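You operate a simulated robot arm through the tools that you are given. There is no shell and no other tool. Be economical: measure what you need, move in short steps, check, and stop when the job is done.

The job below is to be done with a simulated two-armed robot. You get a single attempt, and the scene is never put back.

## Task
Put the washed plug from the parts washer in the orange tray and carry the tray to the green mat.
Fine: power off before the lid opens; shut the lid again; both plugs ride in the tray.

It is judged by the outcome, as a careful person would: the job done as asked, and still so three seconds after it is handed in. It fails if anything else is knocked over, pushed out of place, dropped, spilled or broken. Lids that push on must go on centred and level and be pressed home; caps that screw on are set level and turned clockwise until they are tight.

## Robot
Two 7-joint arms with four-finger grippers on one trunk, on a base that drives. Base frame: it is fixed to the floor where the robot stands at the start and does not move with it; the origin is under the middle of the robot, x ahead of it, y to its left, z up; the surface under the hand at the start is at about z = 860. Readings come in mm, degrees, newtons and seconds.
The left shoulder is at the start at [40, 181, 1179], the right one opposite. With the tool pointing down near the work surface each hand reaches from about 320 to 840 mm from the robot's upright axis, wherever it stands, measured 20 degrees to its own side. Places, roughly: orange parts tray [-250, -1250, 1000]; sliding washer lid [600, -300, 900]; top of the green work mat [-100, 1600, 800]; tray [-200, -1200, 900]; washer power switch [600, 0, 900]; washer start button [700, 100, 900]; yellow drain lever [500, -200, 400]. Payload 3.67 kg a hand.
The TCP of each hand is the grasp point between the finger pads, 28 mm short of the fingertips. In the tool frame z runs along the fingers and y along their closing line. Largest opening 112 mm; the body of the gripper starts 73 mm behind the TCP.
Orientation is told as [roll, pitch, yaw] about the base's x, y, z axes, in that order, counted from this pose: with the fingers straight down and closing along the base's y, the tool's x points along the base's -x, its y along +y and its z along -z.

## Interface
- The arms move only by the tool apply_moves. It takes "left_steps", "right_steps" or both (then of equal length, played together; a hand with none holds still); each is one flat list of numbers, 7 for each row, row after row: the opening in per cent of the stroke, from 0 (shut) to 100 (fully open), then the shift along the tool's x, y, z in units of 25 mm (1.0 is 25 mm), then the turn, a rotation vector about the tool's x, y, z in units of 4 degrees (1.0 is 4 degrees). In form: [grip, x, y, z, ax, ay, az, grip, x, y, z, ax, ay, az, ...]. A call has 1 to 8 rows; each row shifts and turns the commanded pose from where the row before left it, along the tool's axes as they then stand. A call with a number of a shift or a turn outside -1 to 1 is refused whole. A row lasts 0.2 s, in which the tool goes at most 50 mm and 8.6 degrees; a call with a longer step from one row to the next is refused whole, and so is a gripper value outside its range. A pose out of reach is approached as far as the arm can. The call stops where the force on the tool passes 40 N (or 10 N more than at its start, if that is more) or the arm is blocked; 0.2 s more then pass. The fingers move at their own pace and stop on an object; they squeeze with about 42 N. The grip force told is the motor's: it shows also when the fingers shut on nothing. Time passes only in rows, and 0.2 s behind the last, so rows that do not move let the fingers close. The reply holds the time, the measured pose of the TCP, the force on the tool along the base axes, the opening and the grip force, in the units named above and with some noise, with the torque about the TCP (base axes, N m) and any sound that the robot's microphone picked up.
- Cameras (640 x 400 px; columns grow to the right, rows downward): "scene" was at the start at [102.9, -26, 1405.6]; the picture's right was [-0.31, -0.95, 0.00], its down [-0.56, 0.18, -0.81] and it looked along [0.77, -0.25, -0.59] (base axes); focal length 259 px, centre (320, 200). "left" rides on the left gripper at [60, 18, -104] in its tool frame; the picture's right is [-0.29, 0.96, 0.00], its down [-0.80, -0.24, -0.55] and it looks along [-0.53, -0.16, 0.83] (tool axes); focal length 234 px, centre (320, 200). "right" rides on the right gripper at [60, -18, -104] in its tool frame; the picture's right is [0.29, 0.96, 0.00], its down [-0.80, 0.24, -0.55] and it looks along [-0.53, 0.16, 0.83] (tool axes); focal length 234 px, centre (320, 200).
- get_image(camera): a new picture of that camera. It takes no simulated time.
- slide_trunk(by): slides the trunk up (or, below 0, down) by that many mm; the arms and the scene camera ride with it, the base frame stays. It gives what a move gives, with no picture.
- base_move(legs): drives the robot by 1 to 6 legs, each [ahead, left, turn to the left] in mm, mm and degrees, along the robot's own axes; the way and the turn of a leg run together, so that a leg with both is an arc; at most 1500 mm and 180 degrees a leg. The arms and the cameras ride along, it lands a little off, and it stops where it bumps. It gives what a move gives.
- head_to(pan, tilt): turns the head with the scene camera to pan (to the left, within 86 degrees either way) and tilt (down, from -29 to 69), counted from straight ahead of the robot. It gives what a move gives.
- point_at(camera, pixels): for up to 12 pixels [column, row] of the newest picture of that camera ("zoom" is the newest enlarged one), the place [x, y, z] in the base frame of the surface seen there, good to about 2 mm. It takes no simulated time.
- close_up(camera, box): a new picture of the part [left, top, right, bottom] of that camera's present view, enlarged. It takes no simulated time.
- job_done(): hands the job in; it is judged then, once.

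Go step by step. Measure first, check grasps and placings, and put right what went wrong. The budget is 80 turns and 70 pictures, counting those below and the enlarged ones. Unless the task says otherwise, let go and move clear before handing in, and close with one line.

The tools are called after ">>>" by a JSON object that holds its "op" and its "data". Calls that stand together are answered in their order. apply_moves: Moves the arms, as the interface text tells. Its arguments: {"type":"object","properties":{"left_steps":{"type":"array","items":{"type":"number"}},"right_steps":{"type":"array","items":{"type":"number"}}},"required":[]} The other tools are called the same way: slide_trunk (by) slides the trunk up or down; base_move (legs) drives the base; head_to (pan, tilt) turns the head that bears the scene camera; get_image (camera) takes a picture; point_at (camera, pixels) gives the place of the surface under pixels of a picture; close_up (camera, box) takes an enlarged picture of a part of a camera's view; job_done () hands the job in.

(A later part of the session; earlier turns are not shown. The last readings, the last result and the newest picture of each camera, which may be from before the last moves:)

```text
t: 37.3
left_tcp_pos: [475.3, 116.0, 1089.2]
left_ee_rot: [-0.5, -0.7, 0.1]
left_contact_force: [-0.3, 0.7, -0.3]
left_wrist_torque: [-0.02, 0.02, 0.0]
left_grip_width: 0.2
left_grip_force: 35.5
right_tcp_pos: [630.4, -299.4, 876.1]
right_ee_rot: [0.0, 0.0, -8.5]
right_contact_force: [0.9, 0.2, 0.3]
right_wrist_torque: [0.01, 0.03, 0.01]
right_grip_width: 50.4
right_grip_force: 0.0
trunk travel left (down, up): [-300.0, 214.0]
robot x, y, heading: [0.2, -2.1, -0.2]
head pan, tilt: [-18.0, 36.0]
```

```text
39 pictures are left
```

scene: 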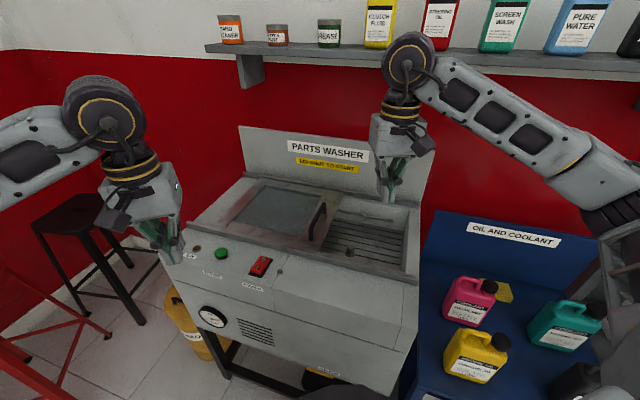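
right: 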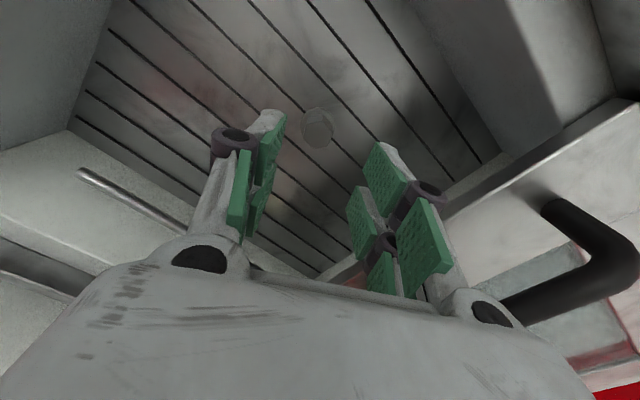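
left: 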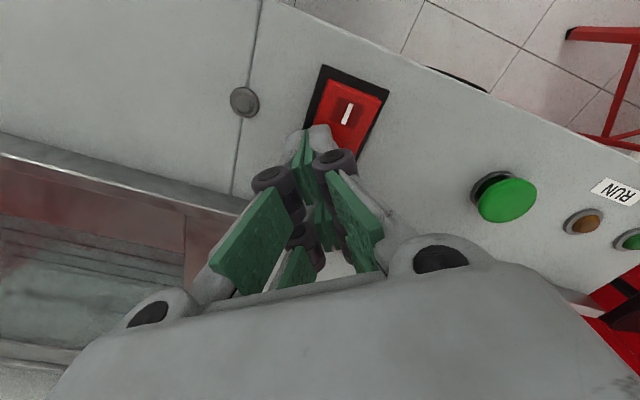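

Aligned over the plug (317,128). I descend to z≈797, close with dwell, and lift just a few mm.

>>> {"op": "apply_moves", "data": {"right_steps": [45, 0.04, -0.04, 1, 0, 0, 0, 45, 0, 0, 1, 0, 0, 0, 45, 0, 0, 1, 0, 0, 0, 45, 0, 0, 0.17, 0, 0, 0, 0, 0, 0, 0, 0, 0, 0, 0, 0, 0, 0, 0, 0, 0, 0, 0, 0, 0, 0, 0, 0, 0, 0, 0, 0, 0, 0, 0]}}

>>> {"op": "apply_moves", "data": {"right_steps": [0, 0, 0, -0.1, 0, 0, 0, 0, 0, 0, -0.1, 0, 0, 0, 0, 0, 0, -0.1, 0, 0, 0]}}

>>> {"op": "close_up", "data": {"camera": "scene", "box": [318, 220, 382, 260]}}

```text
t: 39.1
left_tcp_pos: [476.6, 115.3, 1089.0]
left_ee_rot: [-0.4, -0.7, 0.2]
left_contact_force: [0.0, -0.6, -0.5]
left_wrist_torque: [-0.02, 0.01, -0.04]
left_grip_width: 0.0
left_grip_force: 35.6
right_tcp_pos: [628.9, -301.1, 795.9]
right_ee_rot: [0.1, -0.1, -8.6]
right_contact_force: [1.2, -0.5, 2.3]
right_wrist_torque: [-0.02, -0.03, 0.04]
right_grip_width: 21.3
right_grip_force: 42.1
trunk travel left (down, up): [-300.0, 214.0]
robot x, y, heading: [0.7, 0.6, -0.0]
head pan, tilt: [-18.0, 36.0]
```

```text
t: 39.9
left_tcp_pos: [475.9, 116.3, 1088.8]
left_ee_rot: [-0.5, -0.7, 0.1]
left_contact_force: [0.1, 0.2, -0.4]
left_wrist_torque: [-0.03, -0.02, -0.02]
left_grip_width: 0.1
left_grip_force: 35.9
right_tcp_pos: [628.0, -299.6, 804.4]
right_ee_rot: [-0.1, 0.0, -8.5]
right_contact_force: [0.2, 0.6, -0.8]
right_wrist_torque: [-0.02, -0.01, -0.01]
right_grip_width: 21.4
right_grip_force: 42.3
trunk travel left (down, up): [-300.0, 214.0]
robot x, y, heading: [2.6, 0.5, -0.2]
head pan, tilt: [-18.0, 36.0]
```

```text
10.00 times, centred on (350, 240) of scene
```

zoom: 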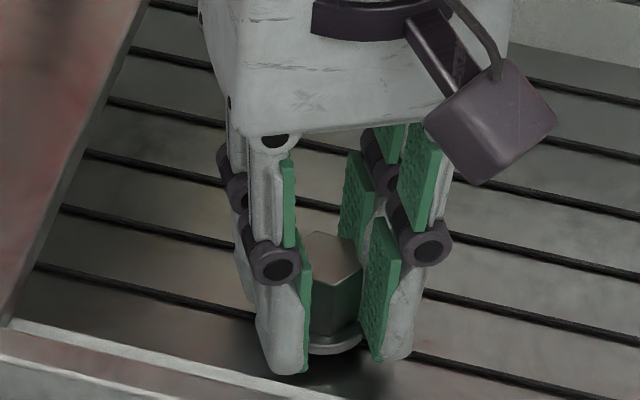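

It appears to have come up a little (shadow under the flange). I lift a bit more slowly and check again.

>>> {"op": "apply_moves", "data": {"right_steps": [0, 0, 0, -0.15, 0, 0, 0, 0, 0, 0, -0.2, 0, 0, 0, 0, 0, 0, -0.2, 0, 0, 0, 0, 0, 0, -0.2, 0, 0, 0]}}

>>> {"op": "close_up", "data": {"camera": "scene", "box": [318, 220, 382, 260]}}

```text
t: 40.9
left_tcp_pos: [476.4, 116.7, 1090.5]
left_ee_rot: [-0.5, -0.8, 0.1]
left_contact_force: [-0.4, 0.0, -0.7]
left_wrist_torque: [-0.02, 0.02, 0.06]
left_grip_width: 0.1
left_grip_force: 35.5
right_tcp_pos: [629.1, -301.5, 823.8]
right_ee_rot: [0.0, 0.0, -8.6]
right_contact_force: [0.6, 0.1, -0.9]
right_wrist_torque: [-0.02, 0.01, 0.0]
right_grip_width: 21.3
right_grip_force: 42.2
trunk travel left (down, up): [-300.0, 214.0]
robot x, y, heading: [-2.3, -0.1, -0.2]
head pan, tilt: [-18.0, 36.0]
```

```text
10.00 times, centred on (350, 240) of scene
```

zoom: 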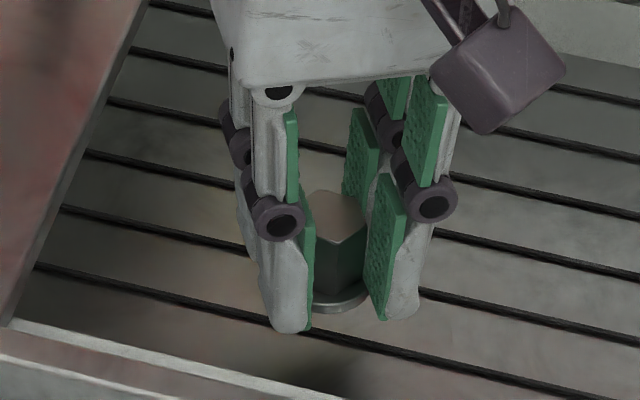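

The plug is now lifted in the fingers. I continue up gently and check the width.

>>> {"op": "apply_moves", "data": {"right_steps": [0, 0, 0, -0.3, 0, 0, 0, 0, 0, 0, -0.4, 0, 0, 0, 0, 0, 0, -0.5, 0, 0, 0, 0, 0, 0, -0.6, 0, 0, 0, 0, 0, 0, -0.6, 0, 0, 0, 0, 0, 0, -0.6, 0, 0, 0, 0, 0, 0, -0.6, 0, 0, 0, 0, 0, 0, -0.6, 0, 0, 0]}}

>>> {"op": "apply_moves", "data": {"right_steps": [0, 0, 0, -0.6, 0, 0, 0, 0, 0, 0, -0.6, 0, 0, 0, 0, 0, 0, -0.6, 0, 0, 0, 0, 0, 0, -0.6, 0, 0, 0, 0, 0, 0, -0.6, 0, 0, 0, 0, 0, 0, -0.6, 0, 0, 0, 0, 0, 0, -0.6, 0, 0, 0, 0, 0, 0, -0.6, 0, 0, 0]}}

>>> {"op": "apply_moves", "data": {"right_steps": [0, 0.4, 0, -0.5, 0, 0, 0, 0, 0.6, 0, -0.3, 0, 0, 0, 0, 0.6, 0, 0, 0, 0, 0, 0, 0.6, 0, 0, 0, 0, 0, 0, 0.6, 0, 0, 0, 0, 0, 0, 0.6, 0, 0, 0, 0, 0, 0, 0.6, 0, 0, 0, 0, 0, 0, 0.4, 0, 0, 0, 0, 0]}}

>>> {"op": "get_image", "data": {"camera": "scene"}}

```text
t: 42.7
left_tcp_pos: [473.9, 115.3, 1089.9]
left_ee_rot: [-0.4, -0.6, 0.1]
left_contact_force: [0.7, 0.5, -0.5]
left_wrist_torque: [0.01, -0.02, -0.05]
left_grip_width: 0.0
left_grip_force: 36.2
right_tcp_pos: [627.0, -300.5, 927.8]
right_ee_rot: [0.0, 0.1, -8.7]
right_contact_force: [0.0, 0.6, -2.0]
right_wrist_torque: [0.0, 0.04, 0.0]
right_grip_width: 21.2
right_grip_force: 42.4
trunk travel left (down, up): [-300.0, 214.0]
robot x, y, heading: [0.8, -0.5, 0.0]
head pan, tilt: [-18.0, 36.0]
```

```text
t: 44.5
left_tcp_pos: [475.9, 115.6, 1088.6]
left_ee_rot: [-0.5, -0.7, 0.1]
left_contact_force: [0.3, -0.2, -0.2]
left_wrist_torque: [-0.01, -0.01, 0.02]
left_grip_width: 0.0
left_grip_force: 35.9
right_tcp_pos: [628.8, -298.9, 1047.2]
right_ee_rot: [-0.1, 0.0, -8.6]
right_contact_force: [0.1, 0.6, -0.3]
right_wrist_torque: [0.0, 0.01, -0.02]
right_grip_width: 21.0
right_grip_force: 41.8
trunk travel left (down, up): [-300.0, 214.0]
robot x, y, heading: [-1.2, 0.1, -0.1]
head pan, tilt: [-18.0, 36.0]
```

```text
t: 46.3
left_tcp_pos: [475.8, 115.9, 1088.7]
left_ee_rot: [-0.5, -0.7, 0.2]
left_contact_force: [0.1, 0.0, -0.5]
left_wrist_torque: [0.0, -0.04, -0.01]
left_grip_width: 0.0
left_grip_force: 35.7
right_tcp_pos: [519.8, -284.1, 1066.4]
right_ee_rot: [0.0, 0.0, -8.5]
right_contact_force: [-0.6, 1.3, -0.3]
right_wrist_torque: [0.01, 0.01, 0.02]
right_grip_width: 21.7
right_grip_force: 42.4
trunk travel left (down, up): [-300.0, 214.0]
robot x, y, heading: [-2.4, -0.8, 0.2]
head pan, tilt: [-18.0, 36.0]
```

```text
36 pictures are left
```

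scene: 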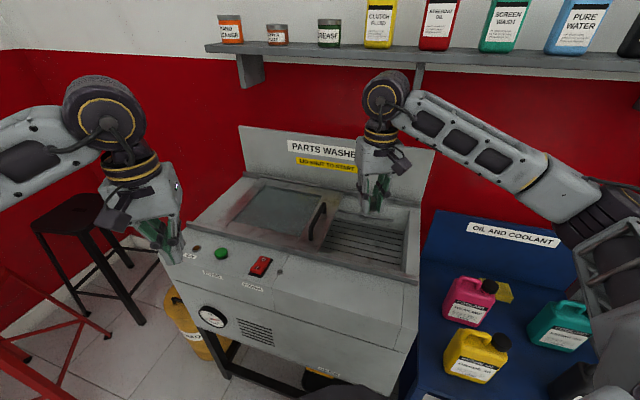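

The plug is held (21.7 mm). Before turning the robot right so the left arm can shut the lid, I measure neighbouring heights and the handle.

>>> {"op": "point_at", "data": {"camera": "scene", "pixels": [[487, 283], [500, 341], [570, 306], [615, 310], [323, 205], [318, 222], [311, 238], [380, 215]]}}

```text
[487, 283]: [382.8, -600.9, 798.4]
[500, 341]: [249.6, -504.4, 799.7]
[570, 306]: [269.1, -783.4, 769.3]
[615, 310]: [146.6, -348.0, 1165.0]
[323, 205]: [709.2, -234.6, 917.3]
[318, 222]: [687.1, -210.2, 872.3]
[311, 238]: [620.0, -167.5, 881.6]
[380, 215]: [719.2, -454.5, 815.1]
```

Everything on the right is below z≈800, so turning is safe. I turn the base 25° right.

>>> {"op": "base_move", "data": {"legs": [[0, 0, -25]]}}

>>> {"op": "head_to", "data": {"pan": 5, "tilt": 36}}

>>> {"op": "get_image", "data": {"camera": "scene"}}

```text
t: 48.1
left_tcp_pos: [479.9, -98.1, 1089.9]
left_ee_rot: [-0.6, -0.6, -25.1]
left_contact_force: [0.7, 0.6, 0.6]
left_wrist_torque: [0.01, 0.01, -0.02]
left_grip_width: 0.0
left_grip_force: 35.7
right_tcp_pos: [348.4, -478.7, 1066.7]
right_ee_rot: [-0.1, 0.0, -33.8]
right_contact_force: [0.7, 0.0, -0.6]
right_wrist_torque: [0.05, -0.02, -0.01]
right_grip_width: 21.3
right_grip_force: 42.3
trunk travel left (down, up): [-300.0, 214.0]
robot x, y, heading: [1.0, 1.3, -25.4]
head pan, tilt: [-18.0, 36.0]
```

```text
t: 49.0
left_tcp_pos: [479.5, -98.0, 1089.8]
left_ee_rot: [-0.6, -0.7, -25.0]
left_contact_force: [0.2, 0.1, -0.3]
left_wrist_torque: [-0.01, 0.02, -0.01]
left_grip_width: 0.0
left_grip_force: 35.4
right_tcp_pos: [350.1, -478.9, 1067.2]
right_ee_rot: [0.0, 0.1, -33.8]
right_contact_force: [-0.6, -0.1, -1.2]
right_wrist_torque: [-0.03, 0.02, -0.02]
right_grip_width: 21.2
right_grip_force: 41.8
trunk travel left (down, up): [-300.0, 214.0]
robot x, y, heading: [0.0, 0.1, -25.3]
head pan, tilt: [5.0, 36.0]
```

```text
35 pictures are left
```

scene: 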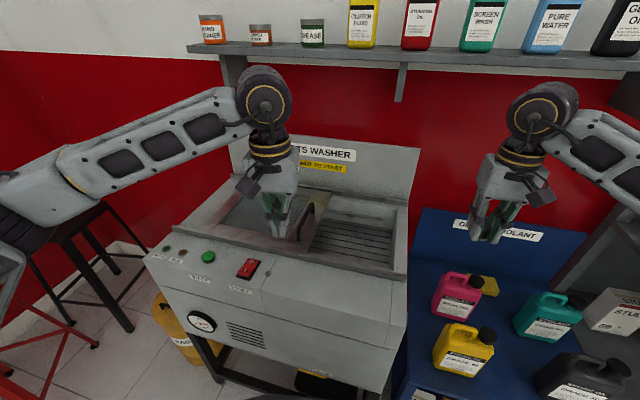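

The view is clear. I bring the left hand, opening, over the lid handle at (682,−211).

>>> {"op": "apply_moves", "data": {"left_steps": [0, -1, -0.0825, 0.25, 0, 0, 0, 0, -1, -0.0825, 0.25, 0, 0, 0, 0, -1, -0.0825, 0.25, 0, 0, 0, 50, -1, -0.0825, 0.25, 0, 0, 0, 100, -1, -0.0825, 0.25, 0, 0, 0, 100, -1, -0.0825, 0.25, 0, 0, 0, 100, -1, -0.0825, 0.25, 0, 0, 0, 100, -1, -0.0825, 0.25, 0, 0, 0]}}

>>> {"op": "apply_moves", "data": {"left_steps": [100, -1, 0, 0, 0, 0, 0, 100, -0.25, 0, 0.2, 0, 0, 0, 100, 0, 0, 0.6, 0, 0, 0.92, 100, 0, 0, 0.6, 0, 0, 0.92, 100, 0, 0, 0.4, 0, 0, 0.91, 100, 0, 0, 0, 0, 0, 0]}}

>>> {"op": "get_image", "data": {"camera": "left"}}

```text
t: 50.8
left_tcp_pos: [655.0, -198.7, 1041.1]
left_ee_rot: [-0.5, -0.7, -25.1]
left_contact_force: [0.8, 0.2, -0.6]
left_wrist_torque: [0.05, 0.01, -0.01]
left_grip_width: 112.1
left_grip_force: 0.1
right_tcp_pos: [349.3, -477.5, 1066.9]
right_ee_rot: [0.0, 0.1, -33.8]
right_contact_force: [-0.4, 0.3, -0.6]
right_wrist_torque: [0.02, 0.02, -0.03]
right_grip_width: 21.7
right_grip_force: 42.5
trunk travel left (down, up): [-300.0, 214.0]
robot x, y, heading: [0.5, 2.5, -25.1]
head pan, tilt: [5.0, 36.0]
```

```text
t: 52.2
left_tcp_pos: [683.8, -212.2, 997.4]
left_ee_rot: [-0.4, -0.8, -36.2]
left_contact_force: [-0.4, -0.4, -0.9]
left_wrist_torque: [0.0, -0.02, -0.02]
left_grip_width: 111.9
left_grip_force: 0.0
right_tcp_pos: [349.5, -478.4, 1067.6]
right_ee_rot: [-0.1, 0.0, -33.9]
right_contact_force: [-0.1, 0.4, -1.3]
right_wrist_torque: [0.02, -0.02, 0.03]
right_grip_width: 21.6
right_grip_force: 42.1
trunk travel left (down, up): [-300.0, 214.0]
robot x, y, heading: [1.4, 0.1, -25.3]
head pan, tilt: [5.0, 36.0]
```

```text
34 pictures are left
```

left: 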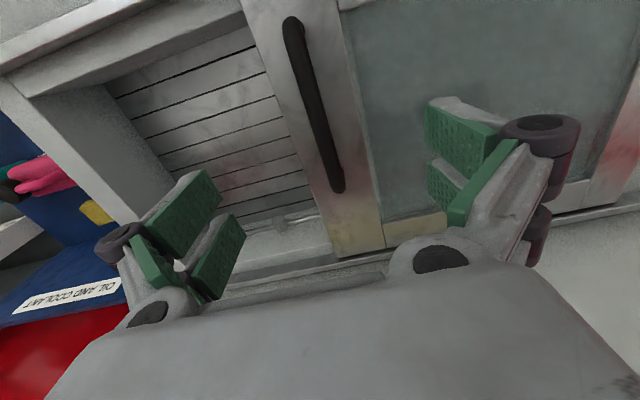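

The handle lies between the fingers. I descend, grip, and begin sliding it shut.

>>> {"op": "apply_moves", "data": {"left_steps": [100, 0, 0, 1, 0, 0, 0, 100, 0, 0, 1, 0, 0, 0, 100, 0, 0, 1, 0, 0, 0, 100, 0, 0, 0.44, 0, 0, 0, 0, 0, 0, 0, 0, 0, 0, 0, 0, 0, 0, 0, 0, 0, 0, 0, 0, 0, 0, 0, 0]}}

>>> {"op": "apply_moves", "data": {"left_steps": [0, 0, -0.2, 0, 0, 0, 0, 0, 0, -0.5, 0, 0, 0, 0, 0, 0, -0.7, 0, 0, 0, 0, 0, 0, -0.8, 0, 0, 0, 0, 0, 0, -0.8, 0, 0, 0, 0, 0, 0, -0.8, 0, 0, 0, 0, 0, 0, -0.8, 0, 0, 0, 0, 0, 0, -0.8, 0, 0, 0, 0]}}

```text
t: 53.8
left_tcp_pos: [683.4, -213.9, 911.3]
left_ee_rot: [-0.4, -0.9, -36.2]
left_contact_force: [-0.8, -0.6, -1.3]
left_wrist_torque: [-0.06, -0.14, 0.08]
left_grip_width: 12.6
left_grip_force: 14.1
right_tcp_pos: [349.9, -478.5, 1067.1]
right_ee_rot: [0.1, 0.1, -33.9]
right_contact_force: [0.5, 0.1, -1.0]
right_wrist_torque: [-0.02, 0.0, 0.0]
right_grip_width: 21.2
right_grip_force: 41.8
trunk travel left (down, up): [-300.0, 214.0]
robot x, y, heading: [-1.7, 0.1, -25.3]
head pan, tilt: [5.0, 36.0]
```

```text
t: 55.6
left_tcp_pos: [602.5, -324.5, 910.6]
left_ee_rot: [-0.3, -0.6, -36.2]
left_contact_force: [-12.3, 8.0, -20.9]
left_wrist_torque: [0.14, 0.11, 0.33]
left_grip_width: 12.8
left_grip_force: 44.9
right_tcp_pos: [349.2, -479.2, 1066.5]
right_ee_rot: [0.0, -0.1, -33.8]
right_contact_force: [-0.9, 0.8, -1.0]
right_wrist_torque: [0.0, 0.01, 0.02]
right_grip_width: 21.0
right_grip_force: 42.5
trunk travel left (down, up): [-300.0, 214.0]
robot x, y, heading: [-2.0, -0.9, -25.0]
head pan, tilt: [5.0, 36.0]
```

Sliding well, with a slight sideways and vertical load; I trim a little and finish closing.

>>> {"op": "apply_moves", "data": {"left_steps": [0, 0.04, -0.7, 0.06, 0, 0, 0, 0, 0.04, -0.8, 0.05, 0, 0, 0, 0, 0.02, -0.8, 0, 0, 0, 0, 0, 0.02, -0.8, 0, 0, 0, 0, 0, 0, -0.7, 0, 0, 0, 0, 0, 0, -0.4, 0, 0, 0, 0, 0, 0, -0.2, 0, 0, 0, 0, 0, 0, -0.15, 0, 0, 0, 0]}}

>>> {"op": "close_up", "data": {"camera": "scene", "box": [200, 150, 440, 300]}}

```text
t: 57.4
left_tcp_pos: [536.8, -411.9, 911.4]
left_ee_rot: [-0.3, -0.8, -36.0]
left_contact_force: [21.6, -11.8, 16.5]
left_wrist_torque: [-0.07, -0.09, -0.31]
left_grip_width: 12.7
left_grip_force: 44.6
right_tcp_pos: [350.9, -479.0, 1066.3]
right_ee_rot: [0.0, 0.0, -33.8]
right_contact_force: [-0.1, 0.1, -0.4]
right_wrist_torque: [-0.02, 0.01, -0.03]
right_grip_width: 21.5
right_grip_force: 41.7
trunk travel left (down, up): [-300.0, 214.0]
robot x, y, heading: [2.1, 2.3, -25.4]
head pan, tilt: [5.0, 36.0]
```

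```text
2.67 times, centred on (320, 225) of scene
```

zoom: 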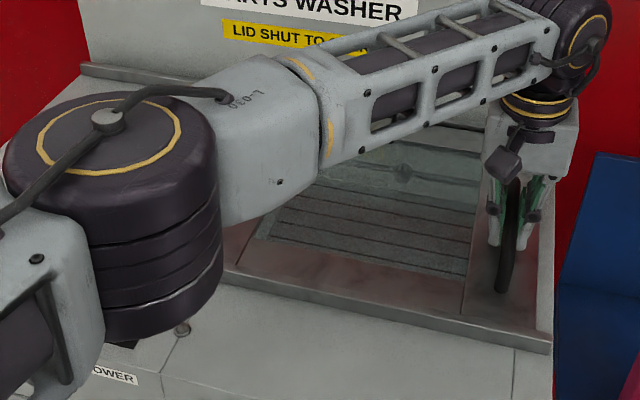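

The lid is back near its shut position with no stop felt yet; I nudge a few more mm until it resists.

>>> {"op": "apply_moves", "data": {"left_steps": [0, -0.08, -0.15, -0.05, 0, 0, 0, 0, 0, -0.15, 0, 0, 0, 0, 0, 0, -0.15, 0, 0, 0, 0, 0, 0, -0.15, 0, 0, 0, 0, 0, 0, -0.15, 0, 0, 0, 0]}}

```text
t: 58.2
left_tcp_pos: [537.5, -412.7, 910.2]
left_ee_rot: [0.5, -0.6, -35.5]
left_contact_force: [3.5, 17.5, 1.8]
left_wrist_torque: [-0.08, 0.03, -1.68]
left_grip_width: 12.7
left_grip_force: 45.3
right_tcp_pos: [351.3, -476.5, 1067.9]
right_ee_rot: [0.0, 0.0, -33.6]
right_contact_force: [-0.5, -0.8, -0.4]
right_wrist_torque: [0.04, -0.05, 0.0]
right_grip_width: 21.1
right_grip_force: 42.4
trunk travel left (down, up): [-300.0, 214.0]
robot x, y, heading: [2.7, 3.1, -25.1]
head pan, tilt: [5.0, 36.0]
stopped in row 3 (left hand): the force on the tool passed its limit at 42 N (the readings are from after the stop); the commanded pose is now the measured one
```

It hit the end stop: the lid is shut. I release, lift and retreat the left hand.

>>> {"op": "apply_moves", "data": {"left_steps": [60, 0, 0, 0, 0, 0, 0, 60, 0, 0, 0, 0, 0, 0, 60, 0, 0, -1, 0, 0, 0, 60, 0, 0, -1, 0, 0, 0, 60, 0, 0, -1, 0, 0, 0, 60, 0, 0, -1, 0, 0, 0, 60, 0, 0, -1, 0, 0, 0, 60, 0, 0.5, -1, 0, 0, 0]}}

>>> {"op": "apply_moves", "data": {"left_steps": [60, 1, 1, -0.5, 0, 0, 0, 60, 1, 1, 0, 0, 0, 0, 60, 1, 1, 0, 0, 0, 0, 60, 1, 1, 0, 0, 0, 0, 60, 1, 1, 0, 0, 0, 0, 60, 0.5, 1, 0, 0, 0, 0, 60, 0, 1, 0, 0, 0, 0]}}

>>> {"op": "get_image", "data": {"camera": "scene"}}

```text
t: 60.0
left_tcp_pos: [540.1, -404.5, 1060.7]
left_ee_rot: [0.3, -0.5, -35.7]
left_contact_force: [-0.2, 0.5, 0.8]
left_wrist_torque: [-0.01, 0.0, 0.0]
left_grip_width: 67.3
left_grip_force: 0.1
right_tcp_pos: [351.4, -476.6, 1067.6]
right_ee_rot: [0.0, 0.1, -33.7]
right_contact_force: [1.0, 0.1, -0.7]
right_wrist_torque: [-0.01, -0.03, 0.01]
right_grip_width: 21.3
right_grip_force: 42.1
trunk travel left (down, up): [-300.0, 214.0]
robot x, y, heading: [4.0, -0.6, -25.0]
head pan, tilt: [5.0, 36.0]
```

```text
t: 61.6
left_tcp_pos: [531.7, -184.3, 1070.8]
left_ee_rot: [0.2, -0.6, -35.8]
left_contact_force: [0.4, 0.0, 0.6]
left_wrist_torque: [-0.01, 0.02, -0.01]
left_grip_width: 67.2
left_grip_force: 0.0
right_tcp_pos: [350.8, -475.9, 1067.0]
right_ee_rot: [0.0, 0.0, -33.7]
right_contact_force: [0.6, -0.3, -0.6]
right_wrist_torque: [0.0, 0.01, 0.01]
right_grip_width: 21.3
right_grip_force: 42.0
trunk travel left (down, up): [-300.0, 214.0]
robot x, y, heading: [-3.7, -0.3, -25.2]
head pan, tilt: [5.0, 36.0]
```

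```text
32 pictures are left
```

scene: 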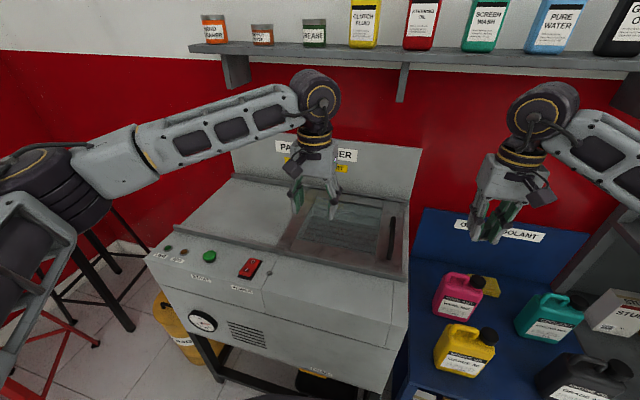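

The lid is shut, rocker at 0, lamps dark, plug held. Now I look toward the tray shelf to plan the drive.

>>> {"op": "head_to", "data": {"pan": -75, "tilt": 35}}

>>> {"op": "get_image", "data": {"camera": "scene"}}

```text
t: 63.1
left_tcp_pos: [530.5, -184.8, 1070.3]
left_ee_rot: [0.2, -0.7, -35.8]
left_contact_force: [-0.1, -0.7, -0.3]
left_wrist_torque: [0.02, -0.02, -0.02]
left_grip_width: 67.0
left_grip_force: 0.1
right_tcp_pos: [351.3, -477.0, 1066.5]
right_ee_rot: [0.0, 0.0, -33.7]
right_contact_force: [-1.1, 0.6, -0.1]
right_wrist_torque: [0.0, 0.0, 0.03]
right_grip_width: 21.1
right_grip_force: 42.4
trunk travel left (down, up): [-300.0, 214.0]
robot x, y, heading: [1.4, 0.1, -25.0]
head pan, tilt: [-75.0, 35.0]
```

```text
31 pictures are left
```

scene: 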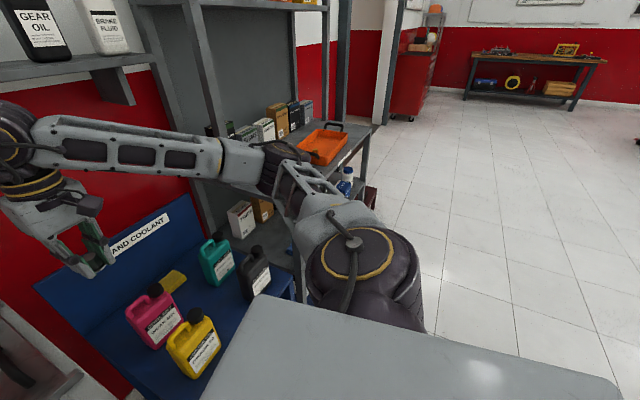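

I measure the shelf posts, edges and the tray from here.

>>> {"op": "point_at", "data": {"camera": "scene", "pixels": [[212, 100], [165, 60], [340, 70], [290, 60], [325, 6], [374, 130], [345, 170], [390, 90], [250, 265], [330, 150], [297, 290], [405, 200]]}}

```text
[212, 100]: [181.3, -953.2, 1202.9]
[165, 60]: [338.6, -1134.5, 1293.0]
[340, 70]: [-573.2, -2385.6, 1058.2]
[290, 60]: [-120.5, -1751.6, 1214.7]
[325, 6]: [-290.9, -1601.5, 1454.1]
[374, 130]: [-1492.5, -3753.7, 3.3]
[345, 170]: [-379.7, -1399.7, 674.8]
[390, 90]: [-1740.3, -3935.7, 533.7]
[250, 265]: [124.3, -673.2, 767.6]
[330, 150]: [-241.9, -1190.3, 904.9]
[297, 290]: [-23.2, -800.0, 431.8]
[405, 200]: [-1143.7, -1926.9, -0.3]
```

Posts are set well back (about 210 mm behind the tray line). I reverse 500 mm, move right 1128 mm, and turn 5° right to face the tray.

>>> {"op": "base_move", "data": {"legs": [[-500, 0, 0], [0, -1128, 0], [0, 0, -5]]}}

>>> {"op": "head_to", "data": {"pan": 0, "tilt": 40}}

>>> {"op": "get_image", "data": {"camera": "scene"}}

```text
t: 72.2
left_tcp_pos: [-426.0, -1053.1, 1071.3]
left_ee_rot: [0.2, -0.7, -41.0]
left_contact_force: [0.3, 0.4, -0.3]
left_wrist_torque: [0.0, 0.0, -0.02]
left_grip_width: 67.3
left_grip_force: 0.0
right_tcp_pos: [-634.6, -1326.7, 1067.9]
right_ee_rot: [0.0, 0.0, -39.1]
right_contact_force: [-0.2, 0.0, -1.2]
right_wrist_torque: [-0.01, -0.02, 0.01]
right_grip_width: 21.2
right_grip_force: 42.5
trunk travel left (down, up): [-300.0, 214.0]
robot x, y, heading: [-938.6, -819.7, -30.3]
head pan, tilt: [-75.0, 35.0]
```

```text
t: 73.7
left_tcp_pos: [-426.2, -1053.2, 1071.2]
left_ee_rot: [0.2, -0.7, -41.0]
left_contact_force: [-0.4, 0.1, 0.4]
left_wrist_torque: [0.03, -0.03, 0.0]
left_grip_width: 67.4
left_grip_force: 0.0
right_tcp_pos: [-633.8, -1327.7, 1066.8]
right_ee_rot: [0.0, 0.0, -39.1]
right_contact_force: [-0.8, -0.1, -1.6]
right_wrist_torque: [0.0, -0.04, -0.05]
right_grip_width: 21.3
right_grip_force: 41.8
trunk travel left (down, up): [-300.0, 214.0]
robot x, y, heading: [-936.9, -816.0, -30.3]
head pan, tilt: [0.0, 40.0]
```

```text
30 pictures are left
```

scene: 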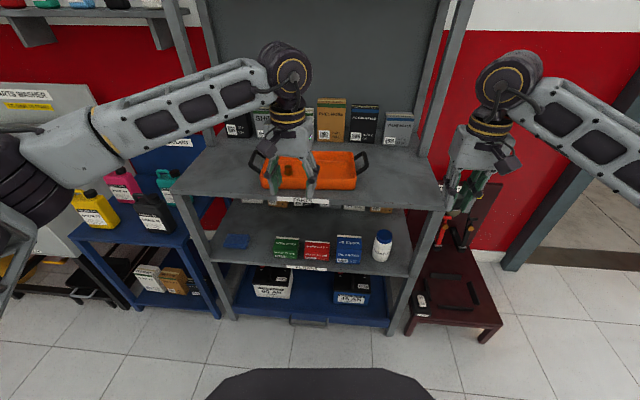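

The robot faces the shelf squarely. I zoom in on the tray and measure.

>>> {"op": "close_up", "data": {"camera": "scene", "box": [216, 130, 408, 250]}}

>>> {"op": "point_at", "data": {"camera": "scene", "pixels": [[251, 160], [256, 167], [266, 184], [364, 159], [357, 188], [340, 175], [240, 195], [420, 195], [266, 155], [355, 155]]}}

```text
3.33 times, centred on (312, 190) of scene
```

zoom: 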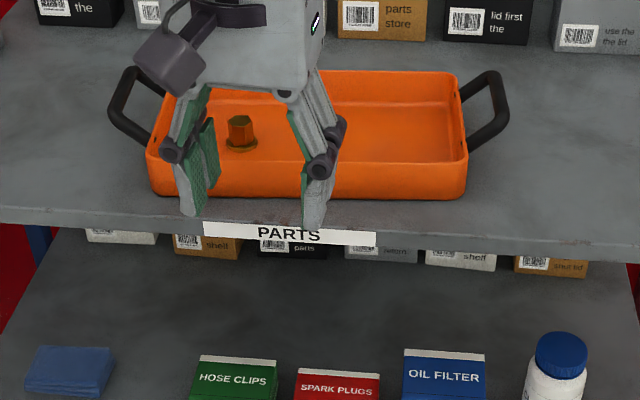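

```text
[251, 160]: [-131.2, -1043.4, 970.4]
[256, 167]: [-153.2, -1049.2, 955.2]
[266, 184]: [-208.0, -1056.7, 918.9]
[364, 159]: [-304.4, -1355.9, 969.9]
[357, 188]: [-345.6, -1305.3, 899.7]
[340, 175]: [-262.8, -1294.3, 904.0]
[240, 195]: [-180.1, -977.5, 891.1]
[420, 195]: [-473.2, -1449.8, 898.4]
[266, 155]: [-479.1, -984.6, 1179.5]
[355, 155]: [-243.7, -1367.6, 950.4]
```

I measure both handle bars on the zoom.

>>> {"op": "point_at", "data": {"camera": "zoom", "pixels": [[112, 105], [118, 88], [130, 72], [135, 133], [155, 90], [505, 108], [500, 90], [492, 75], [480, 143], [470, 82], [240, 118], [400, 140]]}}

```text
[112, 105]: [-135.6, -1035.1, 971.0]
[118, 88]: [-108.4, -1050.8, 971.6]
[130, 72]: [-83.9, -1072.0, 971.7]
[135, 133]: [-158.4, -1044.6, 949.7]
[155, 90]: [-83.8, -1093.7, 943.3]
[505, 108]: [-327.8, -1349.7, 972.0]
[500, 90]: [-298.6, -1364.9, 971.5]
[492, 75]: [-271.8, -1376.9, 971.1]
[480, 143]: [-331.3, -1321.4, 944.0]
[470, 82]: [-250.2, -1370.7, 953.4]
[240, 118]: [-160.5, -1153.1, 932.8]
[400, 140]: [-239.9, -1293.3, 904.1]
```

Handles: left bar mid (−110,−1052), right bar mid (−300,−1364), tops z≈972, direction about −30.5°. I drive forward 235 and left 33 so both are in reach.

>>> {"op": "base_move", "data": {"legs": [[235, 33, 0]]}}

```text
t: 75.5
left_tcp_pos: [-207.9, -1142.2, 1072.6]
left_ee_rot: [0.1, -0.6, -41.1]
left_contact_force: [-0.1, -0.4, 0.1]
left_wrist_torque: [0.0, 0.02, -0.02]
left_grip_width: 67.3
left_grip_force: 0.0
right_tcp_pos: [-416.7, -1417.2, 1067.2]
right_ee_rot: [0.1, 0.0, -39.1]
right_contact_force: [0.3, -1.0, -0.7]
right_wrist_torque: [0.03, 0.0, 0.0]
right_grip_width: 21.5
right_grip_force: 41.7
trunk travel left (down, up): [-300.0, 214.0]
robot x, y, heading: [-718.1, -909.4, -30.3]
head pan, tilt: [0.0, 40.0]
```

I spread the left hand above its handle and carry the plug over the tray at about (−226,−1242).

>>> {"op": "apply_moves", "data": {"left_steps": [67, -0.1, 0.885, 0, 0, 0, 0, 67, -0.1, 0.885, 0, 0, 0, 0, 67, -0.1, 0.885, 0, 0, 0, 0, 67, -0.1, 0.885, 0, 0, 0, 0, 67, -0.1, 0.885, 0, 0, 0, 0, 67, -0.1, 0.885, 0, 0, 0, 0, 67, 0, 0, 0, 0, 0, -1, 67, 0, 0, 0, 0, 0, -1], "right_steps": [0, -0.15, 0.8, 0, 0, 0, 0, 0, -0.15, 1, 0, 0, 0, 0, 0, -0.15, 1, 0, 0, 0, 0, 0, -0.15, 1, 0, 0, 0, 0, 0, -0.15, 1, 0, 0, 0, 0, 0, -0.15, 1, 0, 0, 0, 0, 0, -0.15, 1, 0, 0, 0, 0, 0, -0.15, 1, 0, 0, 0, 0]}}

>>> {"op": "apply_moves", "data": {"left_steps": [67, 0, 0, 0, 0, 0, -0.62, 67, 0, 0, 0, 0, 0, 0, 67, 0, 0, 0, 0, 0, 0, 67, 0, 0, 0, 0, 0, 0, 67, 0, 0, 0, 0, 0, 0, 67, 0, 0, 0, 0, 0, 0], "right_steps": [0, -0.15, 0.9, 0, 0, 0, 0, 0, -0.15, 0.9, 0, 0, 0, 0, 0, 0, 0.65, 0, 0, 0, 0, 0, 0, 0, 0.7, 0, 0, 0, 0, 0, 0, 0.7, 0, 0, 0, 0, 0, 0, 0.6, 0, 0, 0]}}

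>>> {"op": "get_image", "data": {"camera": "scene"}}

>>> {"op": "get_image", "data": {"camera": "right"}}

```text
t: 77.3
left_tcp_pos: [-108.9, -1050.0, 1071.4]
left_ee_rot: [0.1, -0.6, -32.9]
left_contact_force: [0.0, 0.7, 0.2]
left_wrist_torque: [-0.02, 0.03, -0.02]
left_grip_width: 74.9
left_grip_force: 0.1
right_tcp_pos: [-268.7, -1284.0, 1066.8]
right_ee_rot: [-0.1, 0.0, -39.2]
right_contact_force: [-0.1, -0.7, -0.5]
right_wrist_torque: [-0.01, -0.05, 0.04]
right_grip_width: 21.4
right_grip_force: 41.8
trunk travel left (down, up): [-300.0, 214.0]
robot x, y, heading: [-722.9, -908.1, -30.2]
head pan, tilt: [0.0, 40.0]
```

```text
t: 78.7
left_tcp_pos: [-110.3, -1050.5, 1071.7]
left_ee_rot: [0.1, -0.7, -30.6]
left_contact_force: [-0.2, 0.8, 0.4]
left_wrist_torque: [-0.02, 0.01, -0.02]
left_grip_width: 75.1
left_grip_force: 0.1
right_tcp_pos: [-227.0, -1241.0, 1016.9]
right_ee_rot: [0.0, -0.1, -39.0]
right_contact_force: [0.0, 0.1, -0.3]
right_wrist_torque: [-0.02, 0.0, 0.01]
right_grip_width: 21.1
right_grip_force: 42.1
trunk travel left (down, up): [-300.0, 214.0]
robot x, y, heading: [-724.5, -906.1, -30.1]
head pan, tilt: [0.0, 40.0]
```

```text
28 pictures are left
```

scene: 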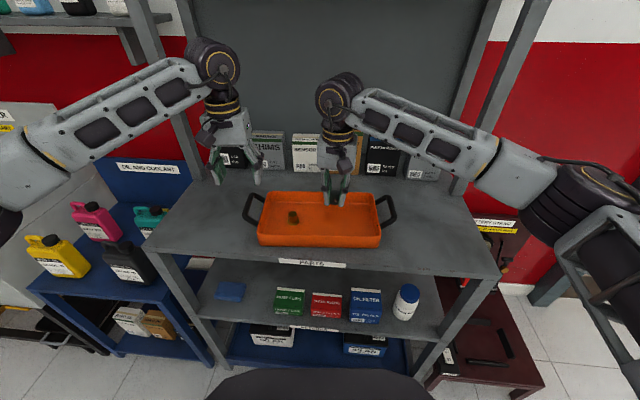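

```text
27 pictures are left
```

right: 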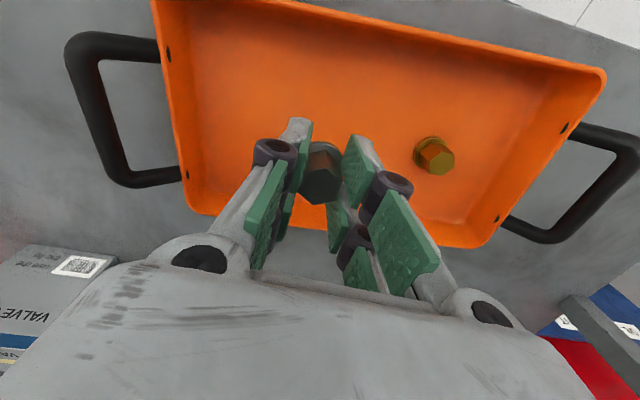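

The plug hangs over the tray floor, clear of the first plug (435,157). I lower it gently to the floor, release and rise.

>>> {"op": "apply_moves", "data": {"right_steps": [0, 0, 0, 0.8, 0, 0, 0, 0, 0, 0, 0.8, 0, 0, 0, 0, 0, 0, 0.7, 0, 0, 0, 0, 0, 0, 0.4, 0, 0, 0, 0, 0, 0, 0.25, 0, 0, 0, 0, 0, 0, 0.15, 0, 0, 0]}}

>>> {"op": "close_up", "data": {"camera": "scene", "box": [288, 170, 384, 230]}}

```text
t: 80.1
left_tcp_pos: [-110.3, -1052.0, 1072.3]
left_ee_rot: [0.1, -0.5, -30.6]
left_contact_force: [0.0, -0.1, -0.3]
left_wrist_torque: [0.03, 0.01, 0.02]
left_grip_width: 75.0
left_grip_force: 0.1
right_tcp_pos: [-225.4, -1240.7, 939.5]
right_ee_rot: [0.1, 0.0, -39.1]
right_contact_force: [-0.1, -0.7, -0.8]
right_wrist_torque: [0.04, 0.02, 0.01]
right_grip_width: 21.1
right_grip_force: 42.2
trunk travel left (down, up): [-300.0, 214.0]
robot x, y, heading: [-721.6, -907.9, -30.4]
head pan, tilt: [0.0, 40.0]
```

```text
6.67 times, centred on (336, 200) of scene
```

zoom: 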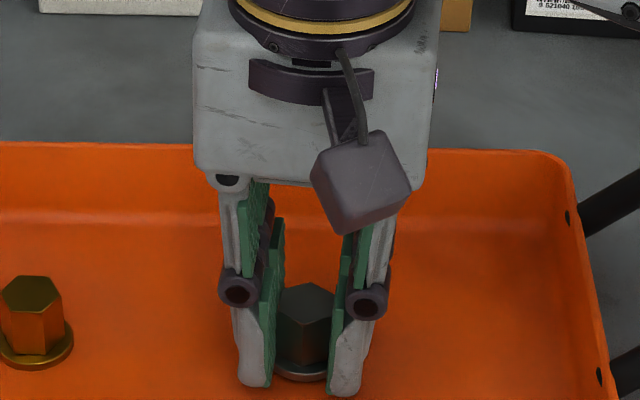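

Almost on the floor. I lower by small steps to feel contact.

>>> {"op": "apply_moves", "data": {"right_steps": [0, 0, 0, 0.06, 0, 0, 0, 0, 0, 0, 0.06, 0, 0, 0]}}

```text
t: 80.7
left_tcp_pos: [-108.8, -1051.8, 1073.0]
left_ee_rot: [0.0, -0.7, -30.6]
left_contact_force: [-0.4, 0.3, -0.2]
left_wrist_torque: [0.01, -0.02, 0.01]
left_grip_width: 74.9
left_grip_force: 0.0
right_tcp_pos: [-225.1, -1242.3, 936.2]
right_ee_rot: [0.0, 0.0, -39.1]
right_contact_force: [0.5, 0.9, -0.9]
right_wrist_torque: [0.03, -0.01, 0.0]
right_grip_width: 21.2
right_grip_force: 41.8
trunk travel left (down, up): [-300.0, 214.0]
robot x, y, heading: [-721.9, -908.2, -30.4]
head pan, tilt: [0.0, 40.0]
```

No contact yet; a little more.

>>> {"op": "apply_moves", "data": {"right_steps": [0, 0, 0, 0.06, 0, 0, 0, 0, 0, 0, 0.04, 0, 0, 0]}}

```text
t: 81.3
left_tcp_pos: [-111.7, -1051.2, 1072.4]
left_ee_rot: [0.1, -0.7, -30.6]
left_contact_force: [-0.1, -0.1, -0.4]
left_wrist_torque: [0.01, -0.02, 0.01]
left_grip_width: 75.1
left_grip_force: 0.1
right_tcp_pos: [-225.6, -1241.0, 935.2]
right_ee_rot: [0.0, -0.1, -39.2]
right_contact_force: [-0.2, -1.1, 13.8]
right_wrist_torque: [-0.08, 0.0, -0.04]
right_grip_width: 21.2
right_grip_force: 41.5
trunk travel left (down, up): [-300.0, 214.0]
robot x, y, heading: [-721.7, -910.8, -30.6]
head pan, tilt: [0.0, 40.0]
```

Contact of 14 N: the plug is on the tray floor. I open and rise.

>>> {"op": "apply_moves", "data": {"right_steps": [45, 0, 0, 0, 0, 0, 0, 45, 0, 0, 0, 0, 0, 0, 45, 0, 0, 0, 0, 0, 0, 45, 0, 0, -0.6, 0, 0, 0, 45, 0, 0, -1, 0, 0, 0, 45, 0, 0, -1, 0, 0, 0, 45, 0, 0, -1, 0, 0, 0, 45, 0, 0, -1, 0, 0, 0]}}

>>> {"op": "get_image", "data": {"camera": "right"}}

>>> {"op": "point_at", "data": {"camera": "right", "pixels": [[320, 160], [435, 150]]}}

```text
t: 83.1
left_tcp_pos: [-110.3, -1051.0, 1073.1]
left_ee_rot: [0.0, -0.6, -30.6]
left_contact_force: [-0.1, -0.8, 0.2]
left_wrist_torque: [0.0, 0.03, 0.04]
left_grip_width: 75.0
left_grip_force: 0.0
right_tcp_pos: [-226.4, -1242.5, 1050.6]
right_ee_rot: [0.0, 0.1, -39.1]
right_contact_force: [-0.4, 0.4, -1.5]
right_wrist_torque: [-0.01, 0.03, -0.03]
right_grip_width: 50.5
right_grip_force: 0.1
trunk travel left (down, up): [-300.0, 214.0]
robot x, y, heading: [-718.9, -908.8, -30.3]
head pan, tilt: [0.0, 40.0]
```

```text
25 pictures are left
```

right: 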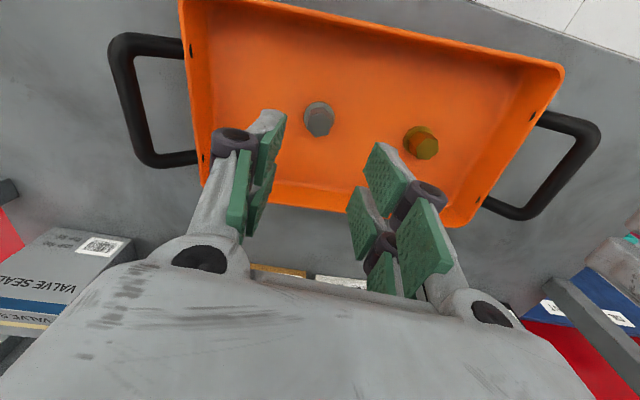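

```text
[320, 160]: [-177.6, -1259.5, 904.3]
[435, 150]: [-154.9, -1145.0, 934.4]
```

Both plugs stand in the tray at (318,118) and (421,142). I measure the gap between the bars and the tray walls to choose the finger opening.

>>> {"op": "point_at", "data": {"camera": "right", "pixels": [[118, 60], [126, 100], [138, 150], [183, 60], [191, 100], [198, 150], [590, 140], [562, 175], [535, 205], [550, 90], [520, 140], [490, 190]]}}

```text
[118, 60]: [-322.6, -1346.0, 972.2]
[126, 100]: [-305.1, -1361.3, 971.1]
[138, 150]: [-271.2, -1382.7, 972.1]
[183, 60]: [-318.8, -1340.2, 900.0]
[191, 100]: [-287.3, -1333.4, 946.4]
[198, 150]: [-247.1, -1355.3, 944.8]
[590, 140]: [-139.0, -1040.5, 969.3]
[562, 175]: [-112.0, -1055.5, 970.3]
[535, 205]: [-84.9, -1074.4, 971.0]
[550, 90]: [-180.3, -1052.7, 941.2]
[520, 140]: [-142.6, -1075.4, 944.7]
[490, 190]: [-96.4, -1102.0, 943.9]
```

Bars are about 31 mm from the walls, so I'll use a 30 mm opening. I move the right hand over its bar and set both openings.

>>> {"op": "apply_moves", "data": {"left_steps": [27, 0, -0.05, 0, 0, 0, 0, 27, 0, -0.05, 0, 0, 0, 0, 27, 0, 0, 0, 0, 0, 0, 27, 0, 0, 0, 0, 0, 0, 27, 0, 0, 0, 0, 0, 0, 27, 0, 0, 0, 0, 0, 0, 27, 0, 0, 0, 0, 0, 0, 27, 0, 0, 0, 0, 0, 0], "right_steps": [27, -0.13, -0.938, 0, 0, 0, 0, 27, -0.13, -0.938, 0, 0, 0, 0, 27, -0.13, -0.938, 0, 0, 0, 0, 27, -0.13, -0.938, 0, 0, 0, 0, 27, -0.13, -0.938, 0, 0, 0, 0, 27, -0.13, -0.938, 0, 0, 0, 0, 27, 0, 0, 0, 0, 0, -1, 27, 0, 0, 0, 0, 0, -1]}}

>>> {"op": "apply_moves", "data": {"left_steps": [27, 0, 0, 1, 0, 0, 0, 27, 0, 0, 1, 0, 0, 0, 27, 0, 0, 0.4, 0, 0, 0, 27, 0, 0, 0, 0, 0, 0], "right_steps": [27, 0, 0, 1, 0, 0, 0, 27, 0, 0, 0.5, 0, 0, 0, 27, 0, 0, 0, 0, 0, 0, 27, 0, 0, 0, 0, 0, 0]}}

>>> {"op": "get_image", "data": {"camera": "right"}}

>>> {"op": "get_image", "data": {"camera": "left"}}

```text
t: 84.9
left_tcp_pos: [-110.7, -1053.4, 1072.2]
left_ee_rot: [0.2, -0.6, -30.5]
left_contact_force: [1.1, -0.1, -0.5]
left_wrist_torque: [0.0, 0.02, 0.04]
left_grip_width: 30.3
left_grip_force: 0.1
right_tcp_pos: [-300.5, -1363.3, 1049.7]
right_ee_rot: [0.0, 0.0, -30.9]
right_contact_force: [0.1, -1.0, -0.4]
right_wrist_torque: [0.0, 0.02, 0.01]
right_grip_width: 30.4
right_grip_force: 0.1
trunk travel left (down, up): [-300.0, 214.0]
robot x, y, heading: [-719.7, -907.7, -30.4]
head pan, tilt: [0.0, 40.0]
```

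```text
t: 85.9
left_tcp_pos: [-110.3, -1054.4, 1012.0]
left_ee_rot: [0.1, -0.6, -30.5]
left_contact_force: [-0.6, 0.1, -0.2]
left_wrist_torque: [-0.02, -0.01, 0.01]
left_grip_width: 30.5
left_grip_force: 0.0
right_tcp_pos: [-299.4, -1363.5, 1011.2]
right_ee_rot: [0.0, 0.0, -31.1]
right_contact_force: [-0.7, 0.3, 0.4]
right_wrist_torque: [0.03, 0.0, 0.0]
right_grip_width: 30.5
right_grip_force: 0.1
trunk travel left (down, up): [-300.0, 214.0]
robot x, y, heading: [-721.6, -908.2, -30.2]
head pan, tilt: [0.0, 40.0]
```

```text
24 pictures are left
```

right: 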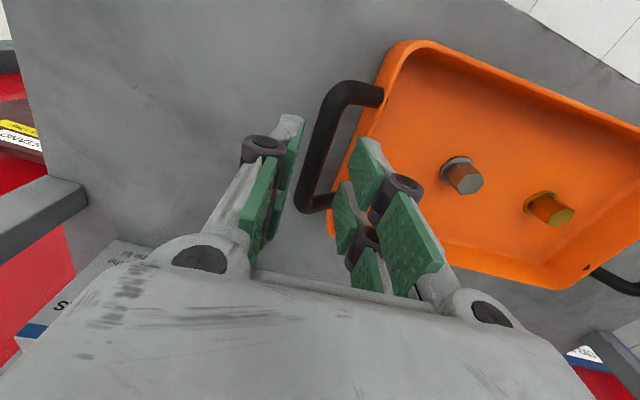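

```text
23 pictures are left
```

left: 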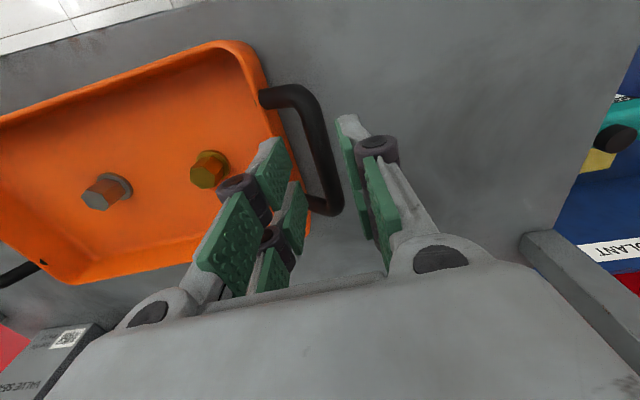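

Both bars lie between the fingers. I descend to TCP z≈974 (tips just above the rim) and close both.

>>> {"op": "apply_moves", "data": {"left_steps": [27, 0, 0, 0.8, 0, 0, 0, 27, 0, 0, 0.5, 0, 0, 0, 27, 0, 0, 0.22, 0, 0, 0, 0, 0, 0, 0, 0, 0, 0, 0, 0, 0, 0, 0, 0, 0, 0, 0, 0, 0, 0, 0, 0], "right_steps": [27, 0, 0, 0.8, 0, 0, 0, 27, 0, 0, 0.5, 0, 0, 0, 27, 0, 0, 0.2, 0, 0, 0, 0, 0, 0, 0, 0, 0, 0, 0, 0, 0, 0, 0, 0, 0, 0, 0, 0, 0, 0, 0, 0]}}

>>> {"op": "get_image", "data": {"camera": "scene"}}

```text
t: 87.3
left_tcp_pos: [-109.3, -1053.4, 973.0]
left_ee_rot: [0.2, -0.6, -30.6]
left_contact_force: [2.4, 15.7, -0.2]
left_wrist_torque: [-0.21, -0.43, -2.16]
left_grip_width: 13.9
left_grip_force: 41.8
right_tcp_pos: [-299.0, -1364.0, 974.2]
right_ee_rot: [-0.1, 0.0, -31.2]
right_contact_force: [-2.7, -15.7, 0.0]
right_wrist_torque: [-0.08, 0.18, 0.1]
right_grip_width: 12.9
right_grip_force: 42.3
trunk travel left (down, up): [-300.0, 214.0]
robot x, y, heading: [-722.4, -910.0, -30.4]
head pan, tilt: [0.0, 40.0]
```

```text
22 pictures are left
```

scene: 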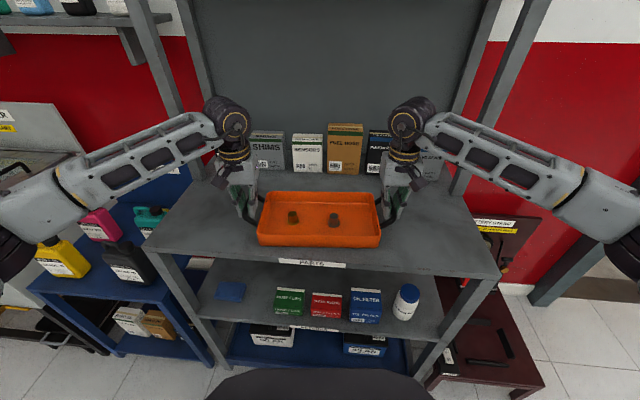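

Both handles are gripped (13.9 and 12.9 mm) with about 16 N squeezing between them; I ease outward 1 mm each and lift slowly together.

>>> {"op": "apply_moves", "data": {"left_steps": [0, 0, 0.05, 0, 0, 0, 0, 0, 0, 0, -0.15, 0, 0, 0, 0, 0, 0, -0.2, 0, 0, 0, 0, 0, 0, -0.2, 0, 0, 0, 0, 0, 0, -0.2, 0, 0, 0, 0, 0, 0, -0.2, 0, 0, 0, 0, 0, 0, -0.2, 0, 0, 0], "right_steps": [0, 0, -0.05, 0, 0, 0, 0, 0, 0, 0, -0.15, 0, 0, 0, 0, 0, 0, -0.2, 0, 0, 0, 0, 0, 0, -0.2, 0, 0, 0, 0, 0, 0, -0.2, 0, 0, 0, 0, 0, 0, -0.2, 0, 0, 0, 0, 0, 0, -0.2, 0, 0, 0]}}

>>> {"op": "close_up", "data": {"camera": "scene", "box": [208, 150, 432, 290]}}

```text
t: 88.9
left_tcp_pos: [-110.4, -1052.9, 1003.5]
left_ee_rot: [0.2, -0.6, -30.6]
left_contact_force: [0.7, 13.4, -2.8]
left_wrist_torque: [0.41, 0.4, -2.14]
left_grip_width: 14.2
left_grip_force: 41.8
right_tcp_pos: [-299.3, -1364.2, 1003.0]
right_ee_rot: [0.0, 0.1, -31.0]
right_contact_force: [-0.4, -13.4, -1.7]
right_wrist_torque: [-0.38, -0.44, -0.1]
right_grip_width: 12.7
right_grip_force: 42.2
trunk travel left (down, up): [-300.0, 214.0]
robot x, y, heading: [-720.4, -907.5, -30.2]
head pan, tilt: [0.0, 40.0]
```

```text
2.86 times, centred on (320, 220) of scene
```

zoom: 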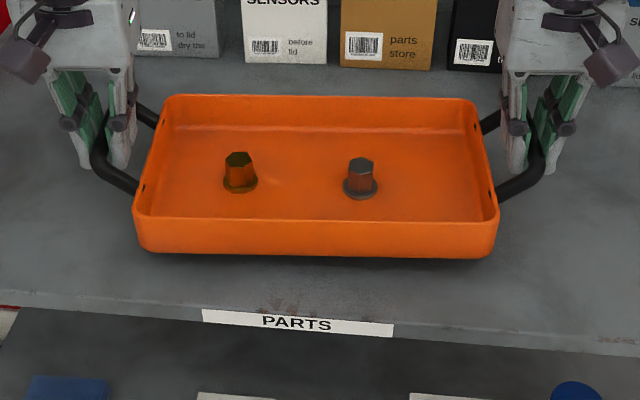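

The tray is level 30 mm above the shelf with both plugs in it. I raise the trunk 50 mm, back off 500 mm, and look toward the bench.

>>> {"op": "slide_trunk", "data": {"by": 50}}

>>> {"op": "base_move", "data": {"legs": [[-500, 0, 0]]}}

>>> {"op": "head_to", "data": {"pan": 80, "tilt": 28}}

>>> {"op": "get_image", "data": {"camera": "scene"}}

```text
t: 89.8
left_tcp_pos: [-109.7, -1053.8, 1051.8]
left_ee_rot: [0.1, -0.6, -30.7]
left_contact_force: [0.5, 14.7, -2.4]
left_wrist_torque: [0.1, 0.02, -2.12]
left_grip_width: 13.8
left_grip_force: 41.7
right_tcp_pos: [-299.2, -1364.5, 1051.6]
right_ee_rot: [0.0, 0.1, -31.1]
right_contact_force: [-0.3, -14.1, -2.5]
right_wrist_torque: [-0.12, 0.03, -0.14]
right_grip_width: 12.9
right_grip_force: 42.0
trunk travel left (down, up): [-350.0, 164.0]
robot x, y, heading: [-722.8, -907.7, -30.3]
head pan, tilt: [0.0, 40.0]
```

```text
t: 92.8
left_tcp_pos: [-536.2, -804.4, 1052.0]
left_ee_rot: [0.1, -0.7, -30.9]
left_contact_force: [1.8, 12.8, -2.9]
left_wrist_torque: [0.16, 0.09, -2.11]
left_grip_width: 13.8
left_grip_force: 41.8
right_tcp_pos: [-727.8, -1115.1, 1054.0]
right_ee_rot: [0.0, 0.0, -31.3]
right_contact_force: [-1.6, -14.2, -2.7]
right_wrist_torque: [-0.16, -0.01, -0.04]
right_grip_width: 12.6
right_grip_force: 41.9
trunk travel left (down, up): [-350.0, 164.0]
robot x, y, heading: [-1147.3, -656.0, -30.6]
head pan, tilt: [0.0, 40.0]
```

```text
t: 94.3
left_tcp_pos: [-535.6, -804.2, 1052.2]
left_ee_rot: [0.1, -0.4, -30.7]
left_contact_force: [-4.7, 4.4, -2.6]
left_wrist_torque: [0.21, 0.34, -2.15]
left_grip_width: 13.6
left_grip_force: 42.1
right_tcp_pos: [-726.3, -1115.1, 1051.8]
right_ee_rot: [0.0, 0.0, -31.3]
right_contact_force: [3.6, -3.8, -3.2]
right_wrist_torque: [-0.21, -0.31, 0.09]
right_grip_width: 13.0
right_grip_force: 42.0
trunk travel left (down, up): [-350.0, 164.0]
robot x, y, heading: [-1146.3, -655.8, -30.9]
head pan, tilt: [80.0, 28.0]
```

```text
20 pictures are left
```

scene: 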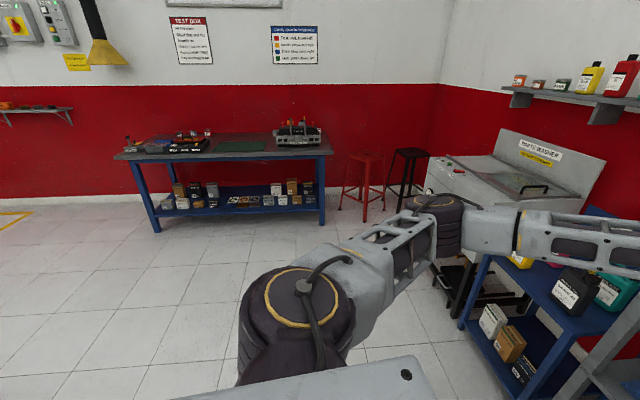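

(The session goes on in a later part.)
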